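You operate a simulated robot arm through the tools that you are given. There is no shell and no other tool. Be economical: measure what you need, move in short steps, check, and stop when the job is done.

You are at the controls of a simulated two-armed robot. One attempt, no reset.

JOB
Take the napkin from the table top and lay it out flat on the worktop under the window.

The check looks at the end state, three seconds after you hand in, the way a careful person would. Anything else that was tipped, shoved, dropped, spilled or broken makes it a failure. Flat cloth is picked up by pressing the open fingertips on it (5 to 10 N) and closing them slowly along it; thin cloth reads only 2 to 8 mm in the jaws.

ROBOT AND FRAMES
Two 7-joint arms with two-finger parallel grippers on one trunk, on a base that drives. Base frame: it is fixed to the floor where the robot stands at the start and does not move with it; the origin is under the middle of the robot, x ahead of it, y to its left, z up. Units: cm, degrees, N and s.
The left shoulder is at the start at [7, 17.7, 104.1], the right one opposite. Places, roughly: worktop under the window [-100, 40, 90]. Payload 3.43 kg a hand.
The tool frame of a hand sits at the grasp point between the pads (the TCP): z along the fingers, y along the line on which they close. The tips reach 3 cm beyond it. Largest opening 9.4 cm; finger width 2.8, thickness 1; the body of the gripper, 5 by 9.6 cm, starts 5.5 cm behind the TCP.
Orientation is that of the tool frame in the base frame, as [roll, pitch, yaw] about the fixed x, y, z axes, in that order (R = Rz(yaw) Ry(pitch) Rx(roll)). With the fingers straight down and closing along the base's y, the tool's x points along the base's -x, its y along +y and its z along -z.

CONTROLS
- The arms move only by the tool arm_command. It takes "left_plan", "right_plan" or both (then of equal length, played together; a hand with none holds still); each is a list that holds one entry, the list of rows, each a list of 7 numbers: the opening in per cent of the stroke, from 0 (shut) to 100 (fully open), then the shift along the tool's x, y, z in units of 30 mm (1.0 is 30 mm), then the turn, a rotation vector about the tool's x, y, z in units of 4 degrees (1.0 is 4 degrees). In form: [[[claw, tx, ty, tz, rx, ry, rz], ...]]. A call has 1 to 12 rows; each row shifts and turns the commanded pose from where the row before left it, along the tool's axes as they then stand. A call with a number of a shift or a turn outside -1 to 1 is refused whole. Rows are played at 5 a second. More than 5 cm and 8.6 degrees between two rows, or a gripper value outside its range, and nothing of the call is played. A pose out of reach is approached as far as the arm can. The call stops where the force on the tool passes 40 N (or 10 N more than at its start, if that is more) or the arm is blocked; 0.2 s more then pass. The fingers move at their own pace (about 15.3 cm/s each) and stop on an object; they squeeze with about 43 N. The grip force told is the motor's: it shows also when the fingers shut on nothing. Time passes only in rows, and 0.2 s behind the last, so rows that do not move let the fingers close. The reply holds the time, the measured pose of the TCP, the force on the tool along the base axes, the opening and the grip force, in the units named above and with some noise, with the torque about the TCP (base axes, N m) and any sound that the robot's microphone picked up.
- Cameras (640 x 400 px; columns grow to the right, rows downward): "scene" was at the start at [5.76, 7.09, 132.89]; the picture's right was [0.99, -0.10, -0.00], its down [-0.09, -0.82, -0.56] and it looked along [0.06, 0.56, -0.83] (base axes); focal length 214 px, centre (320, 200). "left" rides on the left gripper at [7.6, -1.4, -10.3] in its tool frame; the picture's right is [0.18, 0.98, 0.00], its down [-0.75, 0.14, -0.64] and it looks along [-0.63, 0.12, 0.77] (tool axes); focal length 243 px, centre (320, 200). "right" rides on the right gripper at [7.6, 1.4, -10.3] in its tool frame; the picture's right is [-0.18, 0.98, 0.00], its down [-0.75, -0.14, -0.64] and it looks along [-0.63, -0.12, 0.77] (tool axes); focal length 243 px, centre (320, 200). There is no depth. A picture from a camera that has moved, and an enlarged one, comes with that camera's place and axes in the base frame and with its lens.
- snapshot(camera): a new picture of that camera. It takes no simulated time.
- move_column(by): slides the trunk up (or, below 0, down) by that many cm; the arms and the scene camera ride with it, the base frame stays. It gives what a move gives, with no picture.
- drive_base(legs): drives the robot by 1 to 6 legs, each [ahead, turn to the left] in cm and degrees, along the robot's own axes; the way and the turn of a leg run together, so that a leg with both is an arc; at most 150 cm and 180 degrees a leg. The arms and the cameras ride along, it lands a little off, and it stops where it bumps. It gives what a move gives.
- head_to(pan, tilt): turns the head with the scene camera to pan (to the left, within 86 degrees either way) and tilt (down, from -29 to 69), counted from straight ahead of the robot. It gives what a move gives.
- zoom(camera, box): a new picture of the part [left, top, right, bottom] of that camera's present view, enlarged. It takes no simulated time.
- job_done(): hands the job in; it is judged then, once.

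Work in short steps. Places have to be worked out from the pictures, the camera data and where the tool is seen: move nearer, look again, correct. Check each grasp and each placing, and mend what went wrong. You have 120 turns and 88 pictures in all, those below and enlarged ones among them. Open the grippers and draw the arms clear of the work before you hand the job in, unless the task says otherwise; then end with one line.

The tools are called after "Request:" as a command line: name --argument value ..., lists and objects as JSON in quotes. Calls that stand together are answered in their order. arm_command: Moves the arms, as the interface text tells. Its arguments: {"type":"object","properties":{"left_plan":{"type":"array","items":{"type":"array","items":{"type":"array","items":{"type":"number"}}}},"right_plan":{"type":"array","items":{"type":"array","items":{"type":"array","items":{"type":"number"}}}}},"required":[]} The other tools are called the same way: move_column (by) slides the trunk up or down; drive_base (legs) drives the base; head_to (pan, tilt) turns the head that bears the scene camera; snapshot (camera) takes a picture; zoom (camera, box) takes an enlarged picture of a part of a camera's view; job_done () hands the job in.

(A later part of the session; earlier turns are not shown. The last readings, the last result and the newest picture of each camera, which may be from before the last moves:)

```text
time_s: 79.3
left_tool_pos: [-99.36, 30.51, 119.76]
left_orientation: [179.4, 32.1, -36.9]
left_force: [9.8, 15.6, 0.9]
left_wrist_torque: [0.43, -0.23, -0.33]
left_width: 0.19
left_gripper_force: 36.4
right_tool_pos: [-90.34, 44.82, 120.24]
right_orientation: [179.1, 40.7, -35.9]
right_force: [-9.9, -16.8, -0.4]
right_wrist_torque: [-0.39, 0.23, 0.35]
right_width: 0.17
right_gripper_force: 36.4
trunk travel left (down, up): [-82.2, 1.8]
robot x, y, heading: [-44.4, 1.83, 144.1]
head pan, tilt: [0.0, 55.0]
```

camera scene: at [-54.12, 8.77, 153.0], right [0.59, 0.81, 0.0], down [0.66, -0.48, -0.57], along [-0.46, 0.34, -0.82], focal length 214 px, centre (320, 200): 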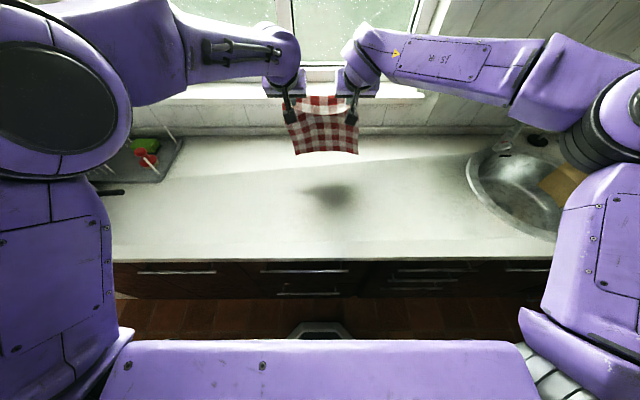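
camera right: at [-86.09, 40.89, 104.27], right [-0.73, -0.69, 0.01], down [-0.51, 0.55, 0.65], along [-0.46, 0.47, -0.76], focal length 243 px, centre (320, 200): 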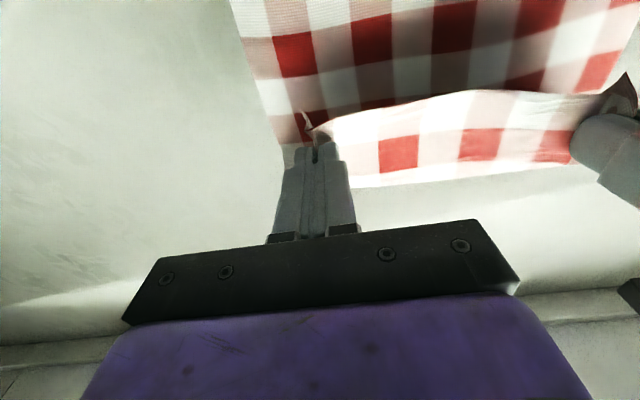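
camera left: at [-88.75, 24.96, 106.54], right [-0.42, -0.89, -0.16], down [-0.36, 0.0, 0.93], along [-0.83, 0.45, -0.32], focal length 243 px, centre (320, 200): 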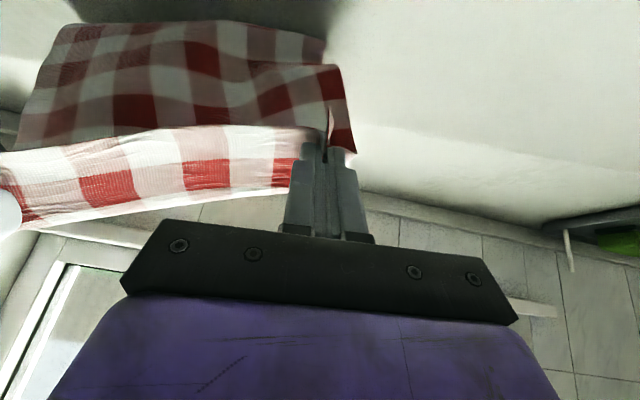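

Level again. I take the tilt back to 20°, ease the stretch, and move to f≈66.

Request:
arm_command --left_plan '[[[0, 0, -0.08, 0, 0, 1, 0], [0, 0, 0, 0, 0, 1, 0], [0, 0, 0, 0, 0, 1, 0], [0, 0, 0, 0, 0, 0, 0], [0, 0, 0, 0, 0, 0, 0], [0, -0.752, 0, 0.274, 0, 0, 0], [0, -0.752, 0, 0.274, 0, 0, 0], [0, 0, 0, 0, 0, 0, 0], [0, 0, 0, 0, 0, 0, 0], [0, 0, 0, 0, 0, 0, 0]]]' --right_plan '[[[0, 0, 0.08, 0, 0, 1, 0], [0, 0, 0, 0, 0, 1, 0], [0, 0, 0, 0, 0, 1, 0], [0, 0, 0, 0, 0, 1, 0], [0, 0, 0, 0, 0, 1, 0], [0, -0.611, 0, 0.222, 0, 0, 0], [0, -0.611, 0, 0.222, 0, 0, 0], [0, 0, 0, 0, 0, 0, 0], [0, 0, 0, 0, 0, 0, 0], [0, 0, 0, 0, 0, 0, 0]]]'

Request:
snapshot --camera "scene"

```text
time_s: 81.5
left_tool_pos: [-103.29, 33.27, 119.82]
left_orientation: [179.4, 20.2, -36.8]
left_force: [2.4, 3.0, -1.2]
left_wrist_torque: [0.06, -0.06, -0.09]
left_width: 0.21
left_gripper_force: 36.7
right_tool_pos: [-93.81, 47.06, 120.05]
right_orientation: [179.4, 20.8, -35.5]
right_force: [-3.2, -3.1, -0.1]
right_wrist_torque: [-0.1, 0.04, 0.05]
right_width: 0.18
right_gripper_force: 35.9
trunk travel left (down, up): [-82.2, 1.8]
robot x, y, heading: [-44.74, 1.53, 143.6]
head pan, tilt: [0.0, 55.0]
```

```text
32 pictures are left
camera scene: at [-54.34, 8.89, 152.97], right [0.59, 0.81, 0.0], down [0.66, -0.48, -0.57], along [-0.46, 0.34, -0.82], focal length 214 px, centre (320, 200)
```

scene: 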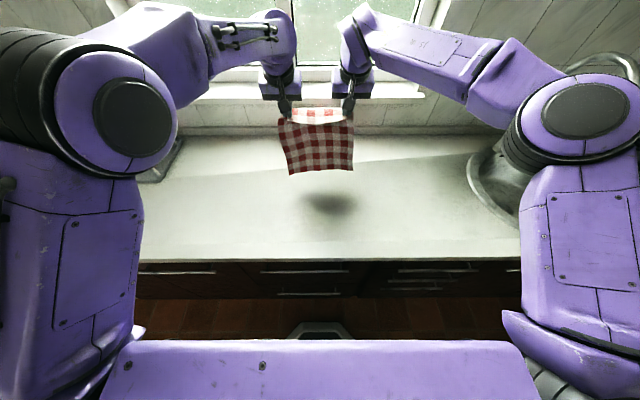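

The hem is just above the counter at f≈67. I now lower and draw back together while un-tilting the fingers.

Request:
arm_command --left_plan '[[[0, 0.171, 0, 0.47, 0, 0, 0], [0, 0.604, 0, 0.49, 0, 1, 0], [0, 0.568, 0, 0.531, 0, 1, 0], [0, 0.53, 0, 0.569, 0, 1, 0], [0, 0.489, 0, 0.604, 0, 1, 0], [0, 0.446, 0, 0.637, 0, 1, 0], [0, 0, 0, 0, 0, 0, 0]]]' --right_plan '[[[0, 0.171, 0, 0.47, 0, 0, 0], [0, 0.604, 0, 0.49, 0, 1, 0], [0, 0.568, 0, 0.531, 0, 1, 0], [0, 0.53, 0, 0.569, 0, 1, 0], [0, 0.489, 0, 0.604, 0, 1, 0], [0, 0.446, 0, 0.637, 0, 1, 0], [0, 0, 0, 0, 0, 0, 0]]]'

Request:
snapshot --camera "left"

Request:
snapshot --camera "scene"

```text
time_s: 83.1
left_tool_pos: [-98.21, 29.7, 108.33]
left_orientation: [179.4, 0.2, -36.6]
left_force: [3.8, 5.0, -0.6]
left_wrist_torque: [0.15, -0.13, -0.04]
left_width: 0.22
left_gripper_force: 36.8
right_tool_pos: [-88.83, 43.28, 108.59]
right_orientation: [179.3, 0.7, -35.2]
right_force: [-4.2, -4.5, -0.4]
right_wrist_torque: [-0.14, 0.12, 0.0]
right_width: 0.18
right_gripper_force: 36.7
trunk travel left (down, up): [-82.2, 1.8]
robot x, y, heading: [-44.23, 1.74, 143.6]
head pan, tilt: [0.0, 55.0]
```

```text
31 pictures are left
camera left: at [-91.27, 26.32, 118.39], right [-0.44, -0.9, 0.01], down [-0.68, 0.34, 0.65], along [-0.58, 0.28, -0.76], focal length 243 px, centre (320, 200)
```

left: 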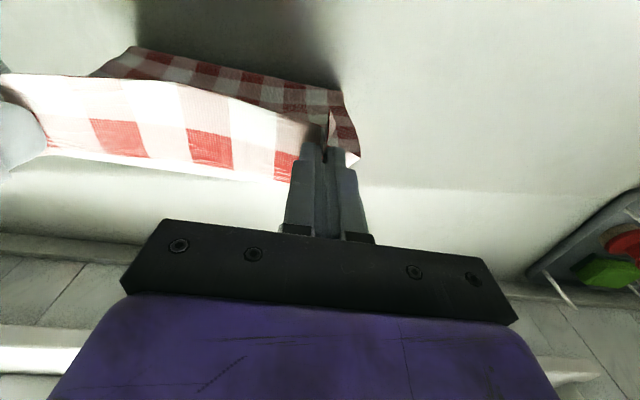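

```text
30 pictures are left
camera scene: at [-54.19, 8.81, 152.99], right [0.59, 0.81, 0.0], down [0.66, -0.48, -0.57], along [-0.46, 0.34, -0.82], focal length 214 px, centre (320, 200)
```

scene: 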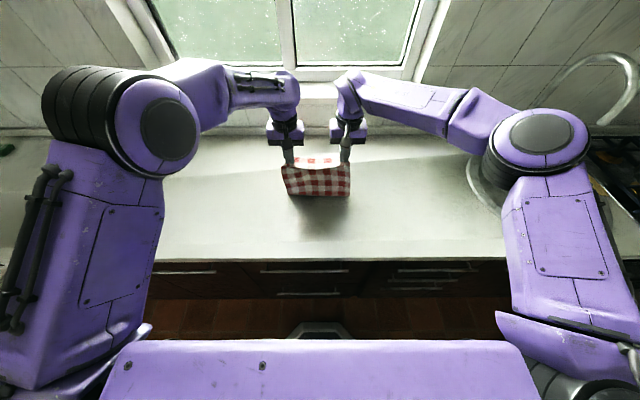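

I can't see which way the lower part lies, so I draw the hands back 8 cm with a small descent and look again.

Request:
arm_command --left_plan '[[[0, 0.5, 0, 0.4, 0, 0, 0], [0, 0.5, 0, 0.4, 0, 0, 0], [0, 0.5, 0, 0.4, 0, 0, 0], [0, 0.6, 0, 0.3, 0, 0, 0], [0, 0.6, 0, 0.3, 0, 0, 0], [0, 0, 0, 0, 0, 0, 0]]]' --right_plan '[[[0, 0.5, 0, 0.4, 0, 0, 0], [0, 0.5, 0, 0.4, 0, 0, 0], [0, 0.5, 0, 0.4, 0, 0, 0], [0, 0.6, 0, 0.3, 0, 0, 0], [0, 0.6, 0, 0.3, 0, 0, 0], [0, 0, 0, 0, 0, 0, 0]]]'

Request:
zoom --camera "scene" --box '[220, 100, 420, 250]'

Request:
snapshot --camera "left"

```text
time_s: 84.5
left_tool_pos: [-92.03, 24.91, 102.81]
left_orientation: [179.5, 0.2, -36.7]
left_force: [6.1, 8.4, 0.1]
left_wrist_torque: [0.28, -0.21, -0.06]
left_width: 0.17
left_gripper_force: 37.3
right_tool_pos: [-82.52, 38.64, 103.06]
right_orientation: [179.3, 0.8, -35.3]
right_force: [-6.8, -8.5, -0.5]
right_wrist_torque: [-0.24, 0.15, 0.0]
right_width: 0.19
right_gripper_force: 36.9
trunk travel left (down, up): [-82.2, 1.8]
robot x, y, heading: [-44.3, 1.65, 143.9]
head pan, tilt: [0.0, 55.0]
```

```text
2.67 times, centred on (320, 175) of scene
camera zoom: at [-54.32, 8.85, 152.98], right [0.59, 0.81, 0.0], down [0.66, -0.48, -0.57], along [-0.46, 0.34, -0.82], focal length 572 px, centre (320, 267)
```

zoom: 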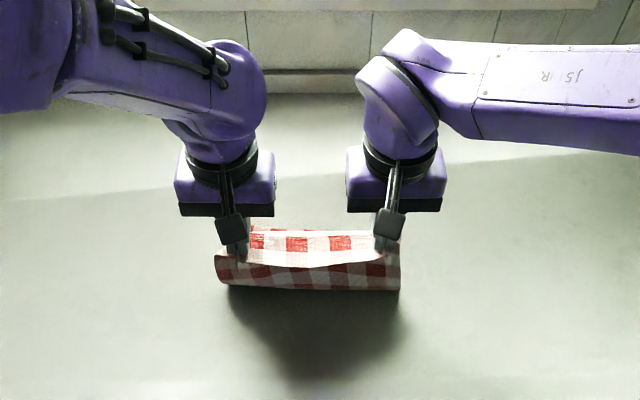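

```text
28 pictures are left
camera left: at [-84.98, 21.49, 112.95], right [-0.44, -0.9, 0.01], down [-0.68, 0.34, 0.65], along [-0.58, 0.28, -0.76], focal length 243 px, centre (320, 200)
```

left: 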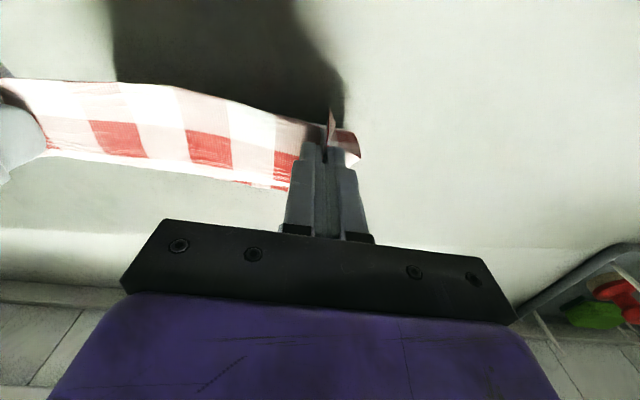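

The lower part now trails on the far side, as wanted. I continue back and down.

Request:
arm_command --left_plan '[[[0, 0.6, 0, 0.45, 0, 0, 0], [0, 0.6, 0, 0.45, 0, 0, 0], [0, 0.6, 0, 0.4, 0, 0, 0], [0, 0.6, 0, 0.35, 0, 0, 0], [0, 0, 0, 0, 0, 0, 0]]]' --right_plan '[[[0, 0.6, 0, 0.45, 0, 0, 0], [0, 0.6, 0, 0.45, 0, 0, 0], [0, 0.6, 0, 0.4, 0, 0, 0], [0, 0.6, 0, 0.35, 0, 0, 0], [0, 0, 0, 0, 0, 0, 0]]]'

Request:
snapshot --camera "scene"

Request:
snapshot --camera "left"

```text
time_s: 85.7
left_tool_pos: [-86.19, 20.45, 97.84]
left_orientation: [179.6, 0.1, -36.5]
left_force: [12.0, 16.4, 0.4]
left_wrist_torque: [0.51, -0.36, -0.04]
left_width: 0.19
left_gripper_force: 36.9
right_tool_pos: [-76.51, 34.63, 97.95]
right_orientation: [179.3, 0.7, -35.2]
right_force: [-11.0, -16.8, 0.1]
right_wrist_torque: [-0.53, 0.34, -0.03]
right_width: 0.18
right_gripper_force: 36.7
trunk travel left (down, up): [-82.2, 1.8]
robot x, y, heading: [-44.53, 1.61, 143.5]
head pan, tilt: [0.0, 55.0]
```

```text
27 pictures are left
camera scene: at [-54.28, 8.85, 152.98], right [0.59, 0.81, 0.0], down [0.66, -0.48, -0.57], along [-0.46, 0.34, -0.82], focal length 214 px, centre (320, 200)
```

scene: 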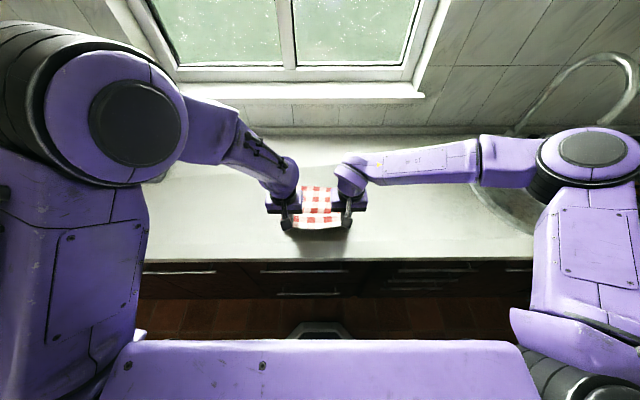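

```text
26 pictures are left
camera left: at [-79.07, 17.09, 107.97], right [-0.44, -0.9, 0.01], down [-0.68, 0.34, 0.65], along [-0.58, 0.28, -0.76], focal length 243 px, centre (320, 200)
```

left: 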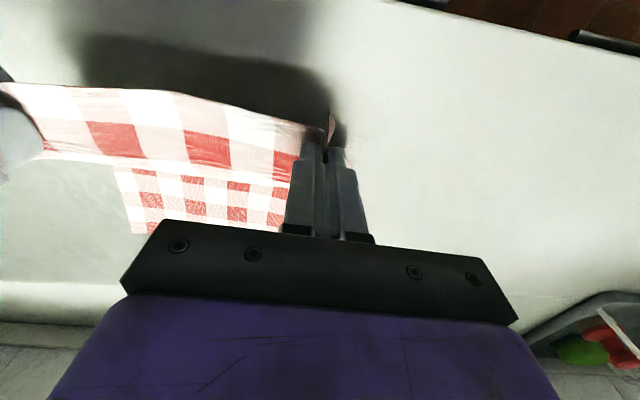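

The body now lies out away from the robot and the flap faces the robot: right arrangement. I ease the lateral stretch and go down and back a little more.

Request:
arm_command --left_plan '[[[0, 0.35, -0.06, 0.25, 0, 0, 0], [0, 0.35, 0, 0.25, 0, 0, 0], [0, 0.3, 0, 0.25, 0, 0, 0], [0, 0, 0, 0, 0, 0, 0]]]' --right_plan '[[[0, 0.35, 0.06, 0.25, 0, 0, 0], [0, 0.35, 0, 0.25, 0, 0, 0], [0, 0.3, 0, 0.25, 0, 0, 0], [0, 0, 0, 0, 0, 0, 0]]]'

Request:
snapshot --camera "left"

Request:
zoom --camera "scene" --box '[240, 150, 400, 270]'

```text
time_s: 86.7
left_tool_pos: [-83.61, 18.85, 95.66]
left_orientation: [179.5, 0.3, -36.6]
left_force: [5.0, 8.0, 0.3]
left_wrist_torque: [0.27, -0.16, -0.02]
left_width: 0.21
left_gripper_force: 36.8
right_tool_pos: [-74.23, 32.51, 95.62]
right_orientation: [179.3, 0.7, -35.3]
right_force: [-4.8, -7.8, -0.8]
right_wrist_torque: [-0.25, 0.16, -0.02]
right_width: 0.19
right_gripper_force: 36.5
trunk travel left (down, up): [-82.2, 1.8]
robot x, y, heading: [-44.83, 1.78, 143.5]
head pan, tilt: [0.0, 55.0]
```

```text
25 pictures are left
camera left: at [-76.55, 15.45, 105.7], right [-0.44, -0.9, 0.01], down [-0.68, 0.34, 0.65], along [-0.58, 0.28, -0.76], focal length 243 px, centre (320, 200)
```

left: 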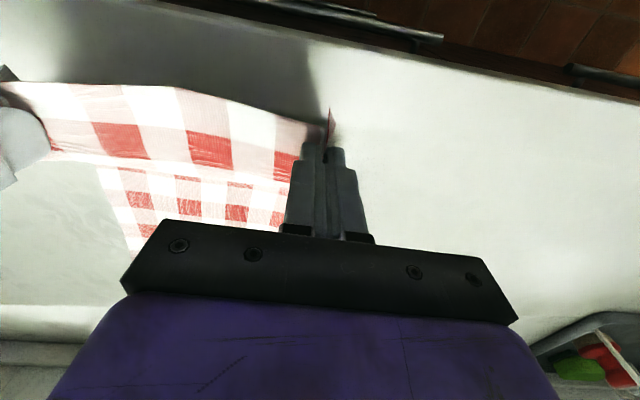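

```text
3.33 times, centred on (320, 210) of scene
camera zoom: at [-54.22, 8.83, 152.99], right [0.59, 0.81, 0.0], down [0.66, -0.48, -0.57], along [-0.46, 0.34, -0.82], focal length 715 px, centre (320, 167)
```

zoom: 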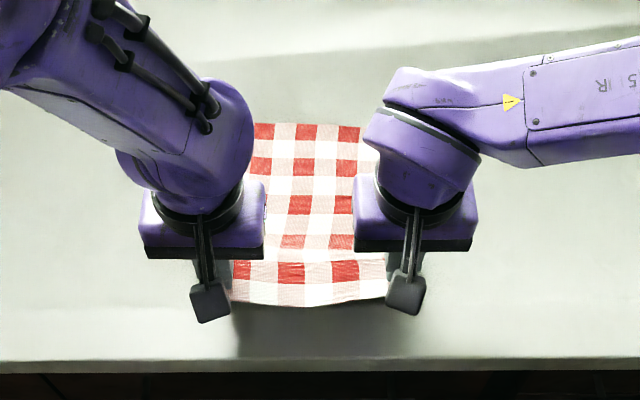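

The napkin lies flat toward the window with the border flap hanging just in front of the fingers, about 5 cm inside the counter edge. I lower to contact.

Request:
arm_command --left_plan '[[[0, 0.1, 0, 0.15, 0, 0, 0], [0, 0.1, 0, 0.15, 0, 0, 0], [0, 0, 0, 0.1, 0, 0, 0], [0, 0, 0, 0, 0, 0, 0]]]' --right_plan '[[[0, 0.1, 0, 0.15, 0, 0, 0], [0, 0.1, 0, 0.15, 0, 0, 0], [0, 0, 0, 0.1, 0, 0, 0], [0, 0, 0, 0, 0, 0, 0]]]'

```text
time_s: 87.7
left_tool_pos: [-83.2, 18.47, 94.39]
left_orientation: [179.5, 0.2, -36.6]
left_force: [4.6, 5.3, -0.4]
left_wrist_torque: [0.14, -0.13, -0.03]
left_width: 0.22
left_gripper_force: 36.9
right_tool_pos: [-73.91, 32.34, 94.44]
right_orientation: [179.4, 0.8, -35.4]
right_force: [-4.6, -6.1, -0.3]
right_wrist_torque: [-0.16, 0.14, 0.02]
right_width: 0.19
right_gripper_force: 36.1
trunk travel left (down, up): [-82.2, 1.8]
robot x, y, heading: [-44.06, 1.59, 143.8]
head pan, tilt: [0.0, 55.0]
```

No contact yet; another 1 cm down.

Request:
arm_command --left_plan '[[[0, 0, 0, 0.12, 0, 0, 0], [0, 0, 0, 0.1, 0, 0, 0], [0, 0, 0, 0.1, 0, 0, 0], [0, 0, 0, 0, 0, 0, 0]]]' --right_plan '[[[0, 0, 0, 0.12, 0, 0, 0], [0, 0, 0, 0.1, 0, 0, 0], [0, 0, 0, 0.1, 0, 0, 0], [0, 0, 0, 0, 0, 0, 0]]]'

```text
time_s: 88.7
left_tool_pos: [-83.2, 18.47, 93.38]
left_orientation: [179.5, 0.2, -36.6]
left_force: [3.0, 5.4, 1.3]
left_wrist_torque: [0.15, -0.12, 0.01]
left_width: 0.18
left_gripper_force: 36.9
right_tool_pos: [-74.02, 32.29, 93.53]
right_orientation: [179.4, 0.7, -35.3]
right_force: [-4.2, -6.5, 0.2]
right_wrist_torque: [-0.17, 0.13, -0.01]
right_width: 0.17
right_gripper_force: 36.3
trunk travel left (down, up): [-82.2, 1.8]
robot x, y, heading: [-44.16, 1.67, 143.8]
head pan, tilt: [0.0, 55.0]
```

The tips just touch. I press 1 mm more and open the fingers slowly, which spreads the pinched fold.

Request:
arm_command --left_plan '[[[0, 0, 0, 0.03, 0, 0, 0], [5, 0, 0, 0, 0, 0, 0], [10, 0, 0, 0, 0, 0, 0], [15, 0, 0, 0, 0, 0, 0], [20, 0, 0, 0, 0, 0, 0], [25, 0, 0, 0, 0, 0, 0], [30, 0, 0, 0, 0, 0, 0], [35, 0, 0, 0, 0, 0, 0], [38, 0, 0, 0, 0, 0, 0]]]' --right_plan '[[[0, 0, 0, 0.04, 0, 0, 0], [5, 0, 0, 0, 0, 0, 0], [10, 0, 0, 0, 0, 0, 0], [15, 0, 0, 0, 0, 0, 0], [20, 0, 0, 0, 0, 0, 0], [25, 0, 0, 0, 0, 0, 0], [30, 0, 0, 0, 0, 0, 0], [35, 0, 0, 0, 0, 0, 0], [38, 0, 0, 0, 0, 0, 0]]]'

Request:
arm_command --left_plan '[[[38, 0, 0, -0.3, 0, 0, 0], [38, 0, 0, -0.8, 0, 0, 0], [38, 0, 0, -1, 0, 0, 0], [38, 0, 0, -1, 0, 0, 0], [38, 0, 0, -1, 0, 0, 0], [38, 0, 0.6, -1, 0, 0, 0], [38, 0, 1, -0.5, 0, 0, 0], [38, 0, 1, 0, 0, 0, 0], [38, 0, 1, 0, 0, 0, 0], [38, 0, 1, 0, 0, 0, 0]]]' --right_plan '[[[38, 0, 0, -0.3, 0, 0, 0], [38, 0, 0, -0.8, 0, 0, 0], [38, 0, 0, -1, 0, 0, 0], [38, 0, 0, -1, 0, 0, 0], [38, 0, 0, -1, 0, 0, 0], [38, 0, -0.6, -1, 0, 0, 0], [38, 0, -1, -0.5, 0, 0, 0], [38, 0, -1, 0, 0, 0, 0], [38, 0, -1, 0, 0, 0, 0], [38, 0, -1, 0, 0, 0, 0]]]'

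Request:
snapshot --camera "scene"

Request:
zoom --camera "scene" --box '[240, 150, 400, 270]'

```text
time_s: 90.7
left_tool_pos: [-83.29, 18.54, 93.27]
left_orientation: [179.5, 0.1, -36.5]
left_force: [-0.1, 0.2, -0.3]
left_wrist_torque: [0.0, -0.02, 0.02]
left_width: 3.57
left_gripper_force: 0.1
right_tool_pos: [-73.88, 32.25, 93.51]
right_orientation: [179.4, 0.7, -35.2]
right_force: [0.5, -0.4, 0.1]
right_wrist_torque: [0.01, -0.01, 0.0]
right_width: 3.58
right_gripper_force: 0.1
trunk travel left (down, up): [-82.2, 1.8]
robot x, y, heading: [-44.27, 1.55, 143.7]
head pan, tilt: [0.0, 55.0]
```

```text
time_s: 92.9
left_tool_pos: [-90.97, 7.46, 110.29]
left_orientation: [179.5, 0.4, -36.6]
left_force: [0.1, 0.3, 0.0]
left_wrist_torque: [0.01, 0.0, 0.03]
left_width: 3.58
left_gripper_force: 0.1
right_tool_pos: [-65.46, 43.7, 110.29]
right_orientation: [179.3, 0.7, -35.2]
right_force: [0.2, -0.3, 0.0]
right_wrist_torque: [-0.01, 0.02, -0.01]
right_width: 3.55
right_gripper_force: 0.2
trunk travel left (down, up): [-82.2, 1.8]
robot x, y, heading: [-44.45, 1.56, 143.9]
head pan, tilt: [0.0, 55.0]
```

```text
23 pictures are left
camera scene: at [-54.11, 8.77, 153.0], right [0.59, 0.81, 0.0], down [0.66, -0.48, -0.57], along [-0.46, 0.34, -0.82], focal length 214 px, centre (320, 200)
```

scene: 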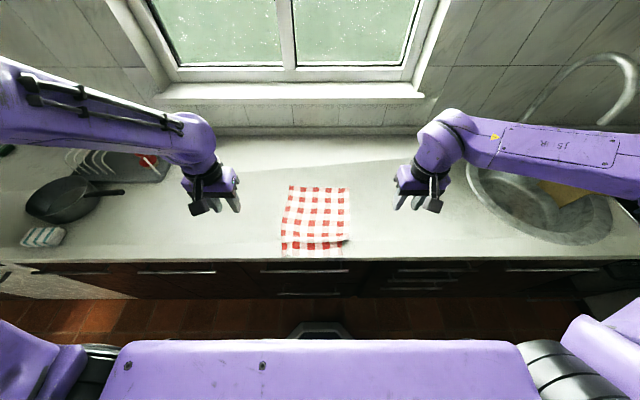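

```text
3.33 times, centred on (320, 210) of scene
camera zoom: at [-54.11, 8.77, 153.0], right [0.59, 0.81, 0.0], down [0.66, -0.48, -0.57], along [-0.46, 0.34, -0.82], focal length 715 px, centre (320, 167)
```

zoom: 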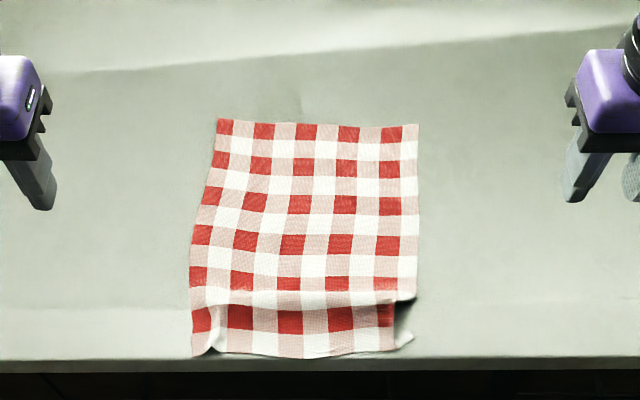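

The napkin lies nicely open; only a ridge near the front right and the near border close to the counter edge (within 1–2 cm) need mending. I'll press near the far corners with closed tips and push it away 8 cm, which also pulls the ridge straight. First I place the hands above.

Request:
arm_command --left_plan '[[[0, -0.773, -0.837, 0, 0, 0, 0], [0, -0.773, -0.837, 0, 0, 0, 0], [0, -0.773, -0.837, 0, 0, 0, 0], [0, -0.773, -0.837, 0, 0, 0, 0], [0, -0.773, -0.837, 0, 0, 0, 0], [0, -0.773, -0.837, 0, 0, 0, 0], [0, 0, 0, 0.9, 0, 0, 0], [0, 0, 0, 0.9, 0, 0, 0], [0, 0, 0, 0.9, 0, 0, 0], [0, 0, 0, 0.9, 0, 0, 0], [0, 0, 0, 0.9, 0, 0, 0], [0, 0, 0, 0.3, 0, 0, 0]]]' --right_plan '[[[0, -0.743, 0.767, 0, 0, 0, 0], [0, -0.743, 0.767, 0, 0, 0, 0], [0, -0.743, 0.767, 0, 0, 0, 0], [0, -0.743, 0.767, 0, 0, 0, 0], [0, -0.743, 0.767, 0, 0, 0, 0], [0, -0.743, 0.767, 0, 0, 0, 0], [0, 0, 0, 0.9, 0, 0, 0], [0, 0, 0, 0.9, 0, 0, 0], [0, 0, 0, 0.9, 0, 0, 0], [0, 0, 0, 0.9, 0, 0, 0], [0, 0, 0, 0.9, 0, 0, 0], [0, 0, 0, 0.3, 0, 0, 0]]]'

Request:
zoom --camera "scene" --box '[240, 150, 400, 270]'

```text
time_s: 95.5
left_tool_pos: [-93.54, 27.72, 95.81]
left_orientation: [179.5, 0.3, -36.7]
left_force: [-0.2, -0.2, 0.0]
left_wrist_torque: [0.01, 0.05, 0.03]
left_width: 0.01
left_gripper_force: 33.2
right_tool_pos: [-84.78, 40.11, 95.9]
right_orientation: [179.3, 0.7, -35.3]
right_force: [0.3, 0.6, -0.6]
right_wrist_torque: [-0.02, -0.04, -0.01]
right_width: 0.02
right_gripper_force: 32.0
trunk travel left (down, up): [-82.2, 1.8]
robot x, y, heading: [-44.37, 1.73, 144.0]
head pan, tilt: [0.0, 55.0]
```

```text
3.33 times, centred on (320, 210) of scene
camera zoom: at [-54.23, 8.84, 152.99], right [0.59, 0.81, 0.0], down [0.66, -0.48, -0.57], along [-0.46, 0.34, -0.82], focal length 715 px, centre (320, 167)
```

zoom: 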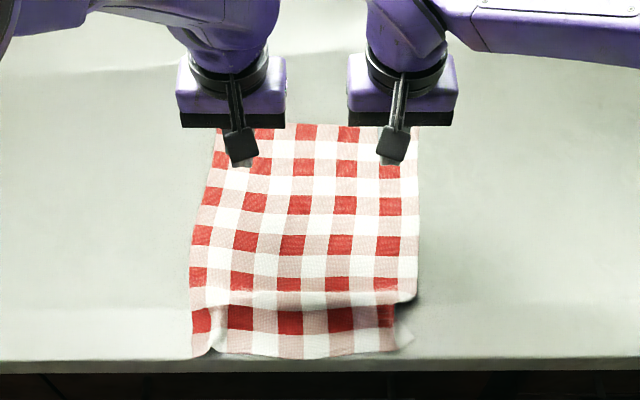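

Well placed over the far corners. I lower to contact.

Request:
arm_command --left_plan '[[[0, 0, 0, 0.4, 0, 0, 0], [0, 0, 0, 0.4, 0, 0, 0], [0, 0, 0, 0.1, 0, 0, 0], [0, 0, 0, 0.05, 0, 0, 0], [0, 0, 0, 0, 0, 0, 0]]]' --right_plan '[[[0, 0, 0, 0.4, 0, 0, 0], [0, 0, 0, 0.4, 0, 0, 0], [0, 0, 0, 0.1, 0, 0, 0], [0, 0, 0, 0.05, 0, 0, 0], [0, 0, 0, 0, 0, 0, 0]]]'

```text
time_s: 96.7
left_tool_pos: [-93.46, 27.86, 93.09]
left_orientation: [179.5, 0.2, -36.6]
left_force: [0.2, 0.3, -0.6]
left_wrist_torque: [-0.01, 0.0, -0.01]
left_width: 0.01
left_gripper_force: 33.5
right_tool_pos: [-84.82, 39.93, 93.11]
right_orientation: [179.3, 0.7, -35.4]
right_force: [-0.1, 0.2, 0.8]
right_wrist_torque: [0.0, -0.01, 0.01]
right_width: 0.0
right_gripper_force: 33.8
trunk travel left (down, up): [-82.2, 1.8]
robot x, y, heading: [-44.22, 1.64, 143.9]
head pan, tilt: [0.0, 55.0]
```

A little lower still, in small steps.

Request:
arm_command --left_plan '[[[0, 0, 0, 0.08, 0, 0, 0], [0, 0, 0, 0.06, 0, 0, 0], [0, 0, 0, 0, 0, 0, 0]]]' --right_plan '[[[0, 0, 0, 0.08, 0, 0, 0], [0, 0, 0, 0.06, 0, 0, 0], [0, 0, 0, 0, 0, 0, 0]]]'

```text
time_s: 97.5
left_tool_pos: [-93.36, 27.72, 92.46]
left_orientation: [179.6, 0.3, -36.6]
left_force: [0.5, -0.9, -0.7]
left_wrist_torque: [-0.02, -0.03, -0.02]
left_width: 0.0
left_gripper_force: 32.9
right_tool_pos: [-84.7, 39.96, 92.69]
right_orientation: [179.4, 0.8, -35.3]
right_force: [-0.1, 0.4, 0.0]
right_wrist_torque: [-0.02, 0.0, -0.02]
right_width: 0.02
right_gripper_force: 32.9
trunk travel left (down, up): [-82.2, 1.8]
robot x, y, heading: [-44.17, 1.69, 144.0]
head pan, tilt: [0.0, 55.0]
```

Request:
arm_command --left_plan '[[[0, 0, 0, 0.08, 0, 0, 0], [0, 0, 0, 0.06, 0, 0, 0], [0, 0, 0, 0, 0, 0, 0]]]' --right_plan '[[[0, 0, 0, 0.08, 0, 0, 0], [0, 0, 0, 0.06, 0, 0, 0], [0, 0, 0, 0, 0, 0, 0]]]'

```text
time_s: 98.3
left_tool_pos: [-93.5, 27.77, 92.03]
left_orientation: [179.5, 0.2, -36.7]
left_force: [0.7, 0.0, 0.6]
left_wrist_torque: [-0.01, 0.0, -0.02]
left_width: 0.0
left_gripper_force: 33.1
right_tool_pos: [-84.7, 40.0, 92.39]
right_orientation: [179.3, 0.8, -35.3]
right_force: [1.0, -0.2, -0.4]
right_wrist_torque: [0.0, -0.01, 0.02]
right_width: 0.01
right_gripper_force: 32.8
trunk travel left (down, up): [-82.2, 1.8]
robot x, y, heading: [-44.83, 1.67, 143.9]
head pan, tilt: [0.0, 55.0]
```

Still no force; I continue down in small steps.

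Request:
arm_command --left_plan '[[[0, 0, 0, 0.08, 0, 0, 0], [0, 0, 0, 0.08, 0, 0, 0], [0, 0, 0, 0, 0, 0, 0]]]' --right_plan '[[[0, 0, 0, 0.1, 0, 0, 0], [0, 0, 0, 0.1, 0, 0, 0], [0, 0, 0, 0, 0, 0, 0]]]'

```text
time_s: 99.1
left_tool_pos: [-93.57, 27.94, 91.71]
left_orientation: [179.5, 0.2, -36.6]
left_force: [-0.4, 0.3, -0.4]
left_wrist_torque: [-0.02, 0.02, -0.03]
left_width: 0.0
left_gripper_force: 33.3
right_tool_pos: [-84.83, 39.97, 91.75]
right_orientation: [179.3, 0.7, -35.3]
right_force: [-0.9, 0.2, -0.5]
right_wrist_torque: [0.0, -0.01, 0.01]
right_width: 0.0
right_gripper_force: 32.8
trunk travel left (down, up): [-82.2, 1.8]
robot x, y, heading: [-44.72, 1.93, 143.7]
head pan, tilt: [0.0, 55.0]
```

Request:
arm_command --left_plan '[[[0, 0, 0, 0.08, 0, 0, 0], [0, 0, 0, 0.08, 0, 0, 0], [0, 0, 0, 0.06, 0, 0, 0], [0, 0, 0, 0, 0, 0, 0]]]' --right_plan '[[[0, 0, 0, 0.08, 0, 0, 0], [0, 0, 0, 0.08, 0, 0, 0], [0, 0, 0, 0.06, 0, 0, 0], [0, 0, 0, 0, 0, 0, 0]]]'

Request:
snapshot --camera "left"

```text
time_s: 100.1
left_tool_pos: [-93.6, 27.72, 90.93]
left_orientation: [179.5, 0.2, -36.5]
left_force: [-0.2, -0.4, 0.4]
left_wrist_torque: [-0.01, -0.01, -0.01]
left_width: 0.0
left_gripper_force: 32.9
right_tool_pos: [-84.86, 40.0, 91.15]
right_orientation: [179.3, 0.7, -35.3]
right_force: [-0.1, -0.6, -0.3]
right_wrist_torque: [0.02, 0.03, -0.02]
right_width: 0.0
right_gripper_force: 32.8
trunk travel left (down, up): [-82.2, 1.8]
robot x, y, heading: [-44.35, 1.97, 143.8]
head pan, tilt: [0.0, 55.0]
```

```text
20 pictures are left
camera left: at [-86.59, 24.45, 101.03], right [-0.44, -0.9, 0.01], down [-0.68, 0.34, 0.65], along [-0.58, 0.28, -0.76], focal length 243 px, centre (320, 200)
```

left: 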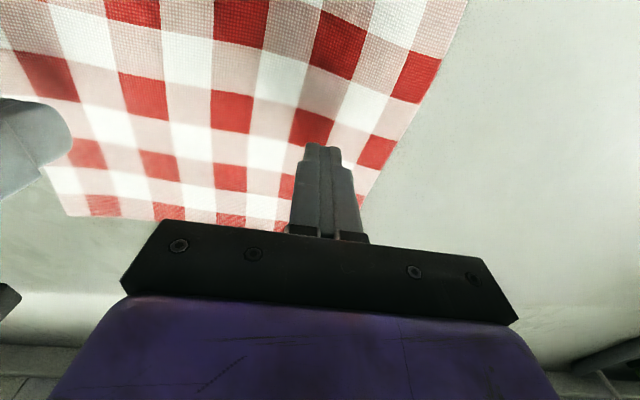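

The tip shadows suggest the surface is very near. I continue down about 1 cm in small rows.

Request:
arm_command --left_plan '[[[0, 0, 0, 0.1, 0, 0, 0], [0, 0, 0, 0.1, 0, 0, 0], [0, 0, 0, 0.08, 0, 0, 0], [0, 0, 0, 0, 0, 0, 0]]]' --right_plan '[[[0, 0, 0, 0.1, 0, 0, 0], [0, 0, 0, 0.1, 0, 0, 0], [0, 0, 0, 0.1, 0, 0, 0], [0, 0, 0, 0, 0, 0, 0]]]'

```text
time_s: 101.1
left_tool_pos: [-93.62, 27.72, 90.13]
left_orientation: [179.6, 0.2, -36.6]
left_force: [0.5, -0.1, 0.3]
left_wrist_torque: [0.02, 0.01, -0.03]
left_width: 0.01
left_gripper_force: 32.7
right_tool_pos: [-84.92, 40.0, 90.18]
right_orientation: [179.3, 0.8, -35.3]
right_force: [-0.2, -0.6, 0.4]
right_wrist_torque: [0.01, 0.0, -0.02]
right_width: 0.0
right_gripper_force: 33.5
trunk travel left (down, up): [-82.2, 1.8]
robot x, y, heading: [-44.51, 1.71, 143.8]
head pan, tilt: [0.0, 55.0]
```

Request:
arm_command --left_plan '[[[0, 0, 0, 0.1, 0, 0, 0], [0, 0, 0, 0.1, 0, 0, 0], [0, 0, 0, 0.08, 0, 0, 0], [0, 0, 0, 0, 0, 0, 0]]]' --right_plan '[[[0, 0, 0, 0.1, 0, 0, 0], [0, 0, 0, 0.1, 0, 0, 0], [0, 0, 0, 0.08, 0, 0, 0], [0, 0, 0, 0, 0, 0, 0]]]'

Request:
snapshot --camera "left"

```text
time_s: 102.1
left_tool_pos: [-93.61, 27.65, 89.25]
left_orientation: [179.5, 0.2, -36.5]
left_force: [0.0, 0.1, 0.0]
left_wrist_torque: [0.0, 0.0, 0.04]
left_width: 0.0
left_gripper_force: 33.2
right_tool_pos: [-84.96, 40.03, 89.27]
right_orientation: [179.3, 0.7, -35.3]
right_force: [0.5, -0.2, -0.2]
right_wrist_torque: [0.01, -0.03, -0.04]
right_width: 0.02
right_gripper_force: 32.9
trunk travel left (down, up): [-82.2, 1.8]
robot x, y, heading: [-44.2, 1.64, 143.8]
head pan, tilt: [0.0, 55.0]
```

```text
19 pictures are left
camera left: at [-86.64, 24.36, 99.4], right [-0.44, -0.9, 0.01], down [-0.68, 0.34, 0.65], along [-0.58, 0.28, -0.76], focal length 243 px, centre (320, 200)
```

left: 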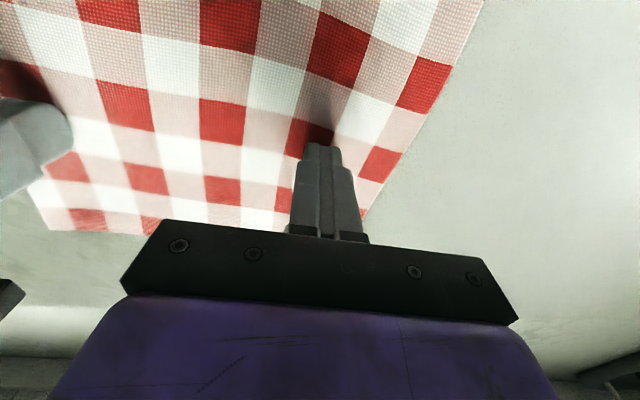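

Request:
arm_command --left_plan '[[[0, 0, 0, 0.1, 0, 0, 0], [0, 0, 0, 0.1, 0, 0, 0], [0, 0, 0, 0.1, 0, 0, 0], [0, 0, 0, 0.06, 0, 0, 0], [0, 0, 0, 0, 0, 0, 0]]]' --right_plan '[[[0, 0, 0, 0.1, 0, 0, 0], [0, 0, 0, 0.1, 0, 0, 0], [0, 0, 0, 0.1, 0, 0, 0], [0, 0, 0, 0.06, 0, 0, 0], [0, 0, 0, 0, 0, 0, 0]]]'

```text
time_s: 103.0
left_tool_pos: [-93.76, 27.92, 89.08]
left_orientation: [179.7, 1.3, -36.5]
left_force: [1.0, -2.1, 22.7]
left_wrist_torque: [-0.15, -0.26, -0.01]
left_width: 0.01
left_gripper_force: 32.6
right_tool_pos: [-85.05, 39.85, 89.12]
right_orientation: [179.2, 1.5, -35.4]
right_force: [1.5, -0.8, 17.8]
right_wrist_torque: [-0.11, -0.28, -0.01]
right_width: 0.0
right_gripper_force: 33.7
trunk travel left (down, up): [-82.2, 1.8]
robot x, y, heading: [-44.86, 1.49, 143.8]
head pan, tilt: [0.0, 55.0]
stopped in row 4 (left hand): the force on the tool passed its limit (the readings are from after the stop); the commanded pose is now the measured one
```

Contact at TCP z≈89.1 (surface ≈86), about 20 N. I ease slightly and push forward 4 cm slowly as a test.

Request:
arm_command --left_plan '[[[0, 0, 0, -0.03, 0, 0, 0], [0, -0.25, 0, 0.007, 0, 0, 0], [0, -0.25, 0, 0.007, 0, 0, 0], [0, -0.25, 0, 0.007, 0, 0, 0], [0, -0.3, 0, 0.007, 0, 0, 0], [0, -0.3, 0, 0.007, 0, 0, 0]]]' --right_plan '[[[0, 0, 0, -0.02, 0, 0, 0], [0, -0.25, 0, 0.007, 0, 0, 0], [0, -0.25, 0, 0.007, 0, 0, 0], [0, -0.25, 0, 0.007, 0, 0, 0], [0, -0.3, 0, 0.007, 0, 0, 0], [0, -0.3, 0, 0.007, 0, 0, 0]]]'

Request:
zoom --camera "scene" --box '[240, 150, 400, 270]'

```text
time_s: 104.4
left_tool_pos: [-97.0, 30.23, 89.17]
left_orientation: [179.5, 1.3, -36.6]
left_force: [4.5, -2.5, 25.9]
left_wrist_torque: [-0.22, -0.37, 0.0]
left_width: 0.0
left_gripper_force: 33.0
right_tool_pos: [-88.03, 42.22, 89.17]
right_orientation: [179.2, 1.5, -35.5]
right_force: [2.6, -1.0, 17.0]
right_wrist_torque: [-0.13, -0.3, 0.01]
right_width: 0.0
right_gripper_force: 33.4
trunk travel left (down, up): [-82.2, 1.8]
robot x, y, heading: [-44.11, 1.62, 144.0]
head pan, tilt: [0.0, 55.0]
```

```text
3.33 times, centred on (320, 210) of scene
camera zoom: at [-53.45, 8.27, 153.07], right [0.59, 0.81, 0.0], down [0.66, -0.48, -0.58], along [-0.47, 0.34, -0.82], focal length 715 px, centre (320, 167)
```

zoom: 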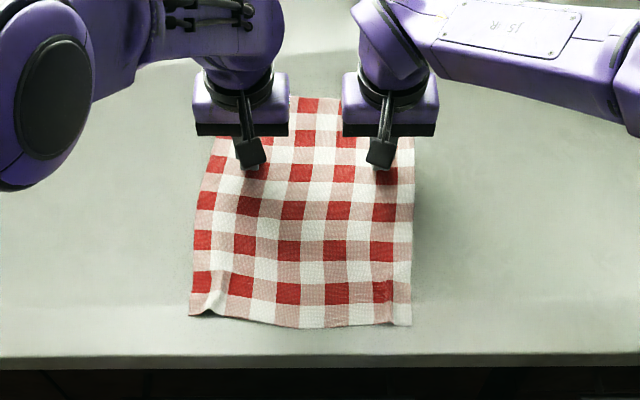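

That works very well: the cloth moved as a whole and the ridge is gone. I push 4 cm more, pressing a touch lighter on the left.

Request:
arm_command --left_plan '[[[0, -0.25, 0, -0.01, 0, 0, 0], [0, -0.25, 0, 0.005, 0, 0, 0], [0, -0.25, 0, 0.005, 0, 0, 0], [0, -0.3, 0, 0.005, 0, 0, 0], [0, -0.3, 0, 0.005, 0, 0, 0]]]' --right_plan '[[[0, -0.25, 0, 0.007, 0, 0, 0], [0, -0.25, 0, 0.007, 0, 0, 0], [0, -0.25, 0, 0.007, 0, 0, 0], [0, -0.3, 0, 0.007, 0, 0, 0], [0, -0.3, 0, 0.007, 0, 0, 0]]]'

Request:
zoom --camera "scene" --box '[240, 150, 400, 270]'

```text
time_s: 105.6
left_tool_pos: [-100.03, 32.46, 89.13]
left_orientation: [179.6, 1.0, -36.5]
left_force: [2.1, -0.2, 14.6]
left_wrist_torque: [-0.12, -0.23, -0.01]
left_width: 0.0
left_gripper_force: 32.9
right_tool_pos: [-91.51, 44.46, 89.18]
right_orientation: [179.2, 1.4, -35.4]
right_force: [3.3, -2.4, 21.6]
right_wrist_torque: [-0.16, -0.35, 0.0]
right_width: 0.0
right_gripper_force: 32.9
trunk travel left (down, up): [-82.2, 1.8]
robot x, y, heading: [-44.65, 1.6, 143.9]
head pan, tilt: [0.0, 55.0]
```

```text
3.33 times, centred on (320, 210) of scene
camera zoom: at [-53.59, 8.31, 153.06], right [0.59, 0.81, 0.0], down [0.66, -0.48, -0.58], along [-0.47, 0.34, -0.82], focal length 715 px, centre (320, 167)
```

zoom: 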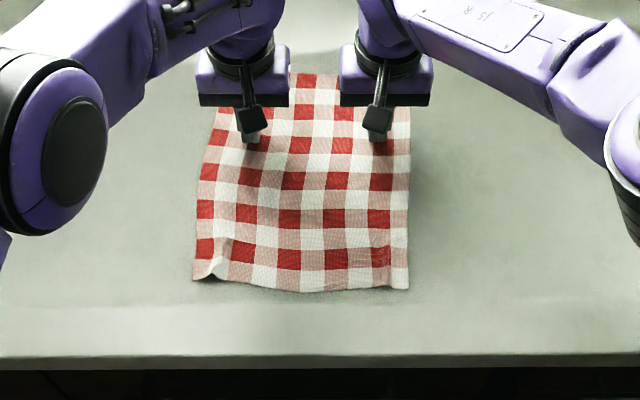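

The napkin is about 7–8 cm clear of the edge and nearly flat. I lift the hands straight up, open aside, and inspect.

Request:
arm_command --left_plan '[[[0, 0, 0, -0.5, 0, 0, 0], [0, 0, 0, -1, 0, 0, 0], [0, 0, 0, -1, 0, 0, 0], [0, 0, 0, -1, 0, 0, 0], [0, 0, 0, -1, 0, 0, 0], [0, 0.5, 0.6, -0.6, 0, 0, 0], [0, 1, 1, 0, 0, 0, 0], [0, 1, 1, 0, 0, 0, 0], [0, 1, 1, 0, 0, 0, 0]]]' --right_plan '[[[0, 0, 0, -0.5, 0, 0, 0], [0, 0, 0, -1, 0, 0, 0], [0, 0, 0, -1, 0, 0, 0], [0, 0, 0, -1, 0, 0, 0], [0, 0, 0, -1, 0, 0, 0], [0, 0.5, -0.6, -0.6, 0, 0, 0], [0, 1, -1, 0, 0, 0, 0], [0, 1, -1, 0, 0, 0, 0], [0, 1, -1, 0, 0, 0, 0]]]'

Request:
zoom --camera "scene" --box '[260, 150, 380, 245]'

Request:
snapshot --camera "left"

```text
time_s: 107.6
left_tool_pos: [-98.08, 17.67, 104.11]
left_orientation: [179.5, 0.9, -36.5]
left_force: [0.8, -0.3, 0.8]
left_wrist_torque: [0.02, 0.0, 0.0]
left_width: 0.0
left_gripper_force: 32.5
right_tool_pos: [-76.35, 47.39, 103.74]
right_orientation: [179.2, 1.3, -35.3]
right_force: [0.5, -0.5, -0.2]
right_wrist_torque: [0.03, 0.05, 0.0]
right_width: 0.0
right_gripper_force: 32.8
trunk travel left (down, up): [-82.2, 1.8]
robot x, y, heading: [-44.09, 1.59, 143.9]
head pan, tilt: [0.0, 55.0]
```

```text
4.21 times, centred on (320, 198) of scene
camera zoom: at [-53.94, 8.69, 153.01], right [0.59, 0.81, 0.0], down [0.66, -0.48, -0.58], along [-0.46, 0.34, -0.82], focal length 903 px, centre (320, 210)
```

zoom: 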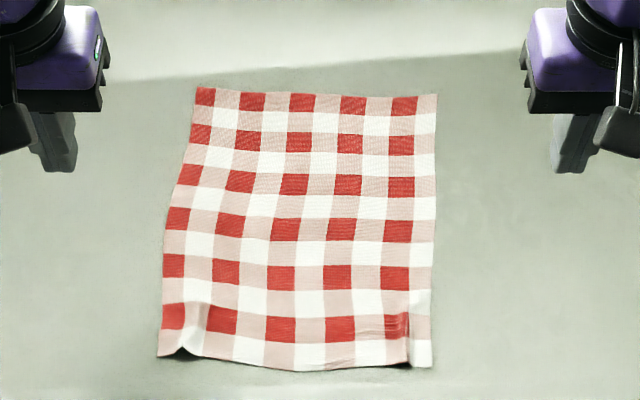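

```text
15 pictures are left
camera left: at [-90.88, 14.23, 114.1], right [-0.44, -0.9, 0.0], down [-0.68, 0.33, 0.66], along [-0.59, 0.28, -0.76], focal length 243 px, centre (320, 200)
```

left: 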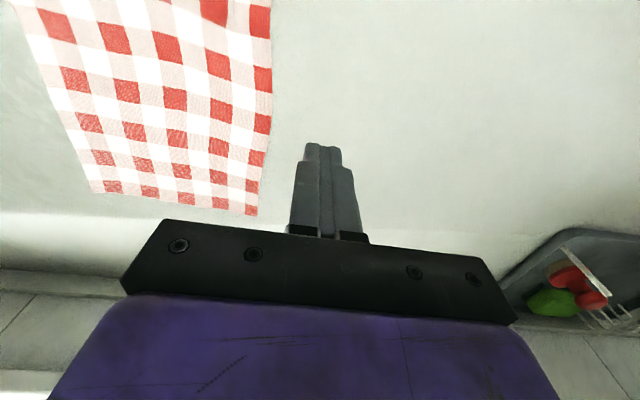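

Nearly flat; only two small puckers remain at the near corners. I place the closed tips above the corner patches outside the puckers to draw them outwards.

Request:
arm_command --left_plan '[[[0, 0.69, -0.733, 0, 0, 0, 0], [0, 0.69, -0.733, 0, 0, 0, 0], [0, 0.69, -0.733, 0, 0, 0, 0], [0, 0, 0, 0, 0, 0, 0], [0, 0, 0, 0.9, 0, 0, 0], [0, 0, 0, 0.9, 0, 0, 0], [0, 0, 0, 0.9, 0, 0, 0], [0, 0, 0, 0.9, 0, 0, 0]]]' --right_plan '[[[0, 0.5, 0.788, 0, 0, 0, 0], [0, 0.5, 0.788, 0, 0, 0, 0], [0, 0.5, 0.788, 0, 0, 0, 0], [0, 0.5, 0.788, 0, 0, 0, 0], [0, 0, 0, 0.9, 0, 0, 0], [0, 0, 0, 0.9, 0, 0, 0], [0, 0, 0, 0.9, 0, 0, 0], [0, 0, 0, 0.8, 0, 0, 0]]]'

Request:
zoom --camera "scene" --box '[260, 150, 380, 245]'

Request:
snapshot --camera "left"

Request:
snapshot --camera "right"

```text
time_s: 109.4
left_tool_pos: [-89.66, 19.42, 92.92]
left_orientation: [179.6, 0.7, -36.6]
left_force: [-0.5, 0.1, -0.7]
left_wrist_torque: [-0.03, -0.01, -0.03]
left_width: 0.0
left_gripper_force: 32.9
right_tool_pos: [-77.54, 36.45, 93.06]
right_orientation: [179.3, 0.9, -35.2]
right_force: [-0.1, -0.3, 0.4]
right_wrist_torque: [0.02, -0.05, 0.0]
right_width: 0.02
right_gripper_force: 33.1
trunk travel left (down, up): [-82.2, 1.8]
robot x, y, heading: [-44.42, 1.98, 143.9]
head pan, tilt: [0.0, 55.0]
```

```text
4.21 times, centred on (320, 198) of scene
camera zoom: at [-54.38, 8.97, 152.98], right [0.59, 0.81, 0.0], down [0.66, -0.48, -0.57], along [-0.46, 0.34, -0.82], focal length 903 px, centre (320, 210)
```

zoom: 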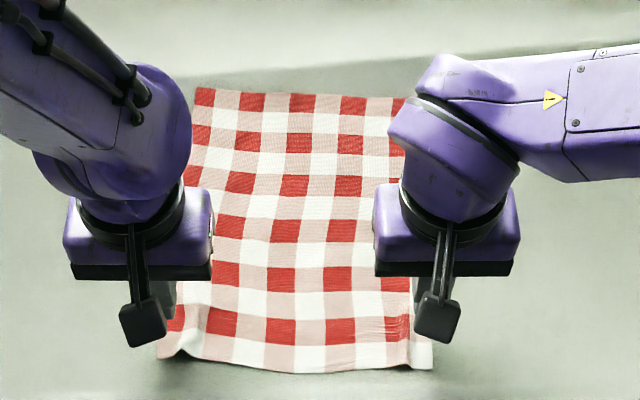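

```text
13 pictures are left
camera left: at [-82.53, 16.0, 103.01], right [-0.44, -0.9, 0.01], down [-0.68, 0.33, 0.65], along [-0.59, 0.28, -0.76], focal length 243 px, centre (320, 200)
```

left: 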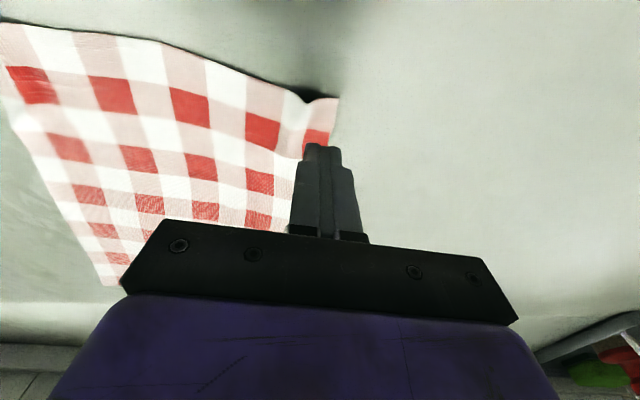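

```text
12 pictures are left
camera right: at [-71.97, 30.85, 103.1], right [-0.72, -0.7, 0.02], down [-0.52, 0.55, 0.65], along [-0.46, 0.46, -0.76], focal length 243 px, centre (320, 200)
```

right: 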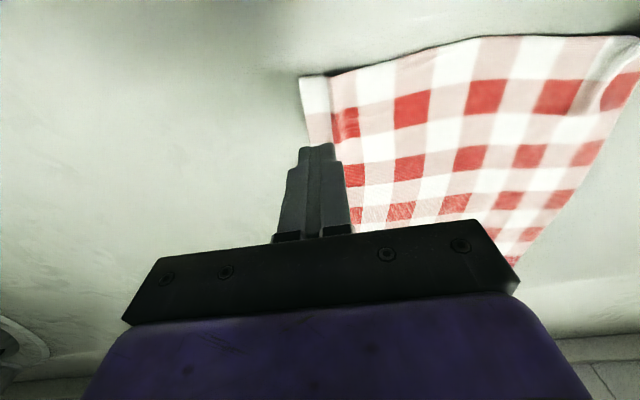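

The right tip is well placed; I shift the left 0.5 cm inwards and both 0.6 cm toward me, then lower to contact.

Request:
arm_command --left_plan '[[[0, 0.2, -0.18, 0, 0, 0, 0], [0, 0, 0, 0.4, 0, 0, 0], [0, 0, 0, 0.4, 0, 0, 0], [0, 0, 0, 0.3, 0, 0, 0], [0, 0, 0, 0.12, 0, 0, 0], [0, 0, 0, 0.07, 0, 0, 0], [0, 0, 0, 0, 0, 0, 0]]]' --right_plan '[[[0, 0.2, 0, 0, 0, 0, 0], [0, 0, 0, 0.4, 0, 0, 0], [0, 0, 0, 0.4, 0, 0, 0], [0, 0, 0, 0.35, 0, 0, 0], [0, 0, 0, 0.12, 0, 0, 0], [0, 0, 0, 0.07, 0, 0, 0], [0, 0, 0, 0, 0, 0, 0]]]'

```text
time_s: 111.0
left_tool_pos: [-88.7, 19.51, 89.2]
left_orientation: [179.4, 0.8, -36.5]
left_force: [-0.3, 0.6, 0.0]
left_wrist_torque: [-0.01, 0.0, 0.01]
left_width: 0.0
left_gripper_force: 33.1
right_tool_pos: [-77.07, 36.0, 89.11]
right_orientation: [179.2, 1.3, -35.4]
right_force: [-0.2, 1.0, 9.5]
right_wrist_torque: [0.01, -0.13, 0.03]
right_width: 0.01
right_gripper_force: 33.1
trunk travel left (down, up): [-82.2, 1.8]
robot x, y, heading: [-44.73, 1.6, 143.6]
head pan, tilt: [0.0, 55.0]
```

Right is at 9.5 N; left needs about 2 mm more.

Request:
arm_command --left_plan '[[[0, 0, 0, 0.05, 0, 0, 0], [0, 0, 0, 0.03, 0, 0, 0], [0, 0, 0, 0, 0, 0, 0]]]'

```text
time_s: 111.8
left_tool_pos: [-88.63, 19.44, 89.16]
left_orientation: [179.6, 1.0, -36.5]
left_force: [-1.9, -2.7, 20.7]
left_wrist_torque: [-0.17, -0.15, -0.06]
left_width: 0.01
left_gripper_force: 32.9
right_tool_pos: [-76.88, 35.8, 89.05]
right_orientation: [179.2, 1.2, -35.3]
right_force: [-0.3, 1.0, 3.1]
right_wrist_torque: [-0.01, -0.01, 0.02]
right_width: 0.01
right_gripper_force: 32.6
trunk travel left (down, up): [-82.2, 1.8]
robot x, y, heading: [-44.45, 1.52, 143.7]
head pan, tilt: [0.0, 55.0]
```

I balance the pressure and draw both corners outward 1.2 cm and slightly toward me.

Request:
arm_command --left_plan '[[[0, 0, 0, -0.02, 0, 0, 0], [0, 0.03, 0.1, 0, 0, 0, 0], [0, 0.03, 0.1, 0, 0, 0, 0], [0, 0.03, 0.1, 0, 0, 0, 0], [0, 0.03, 0.1, 0, 0, 0, 0], [0, 0, 0, 0, 0, 0, 0]]]' --right_plan '[[[0, 0, 0, 0.035, 0, 0, 0], [0, 0.03, -0.1, 0, 0, 0, 0], [0, 0.03, -0.1, 0, 0, 0, 0], [0, 0.03, -0.1, 0, 0, 0, 0], [0, 0.03, -0.1, 0, 0, 0, 0], [0, 0, 0, 0, 0, 0, 0]]]'

Request:
zoom --camera "scene" --box '[260, 150, 380, 245]'

```text
time_s: 113.2
left_tool_pos: [-89.01, 18.22, 89.22]
left_orientation: [179.6, 0.9, -36.5]
left_force: [5.7, 9.7, 17.6]
left_wrist_torque: [0.23, -0.34, 0.09]
left_width: 0.01
left_gripper_force: 32.9
right_tool_pos: [-75.87, 36.73, 89.27]
right_orientation: [179.0, 1.3, -35.2]
right_force: [-8.0, -7.2, 16.8]
right_wrist_torque: [-0.37, 0.11, -0.09]
right_width: 0.0
right_gripper_force: 32.9
trunk travel left (down, up): [-82.2, 1.8]
robot x, y, heading: [-44.36, 1.62, 143.9]
head pan, tilt: [0.0, 55.0]
```

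```text
4.21 times, centred on (320, 198) of scene
camera zoom: at [-53.9, 8.6, 153.03], right [0.59, 0.81, 0.0], down [0.66, -0.48, -0.58], along [-0.46, 0.34, -0.82], focal length 903 px, centre (320, 210)
```

zoom: 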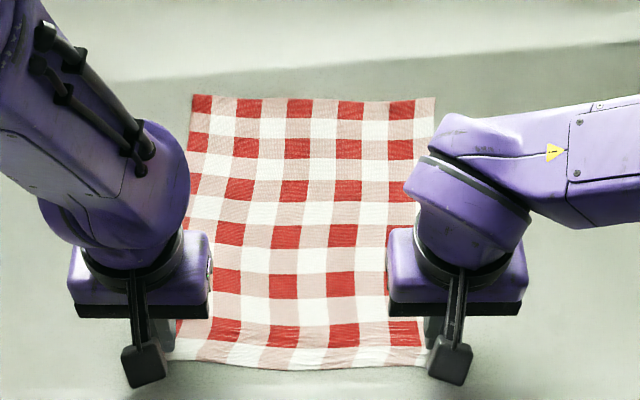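

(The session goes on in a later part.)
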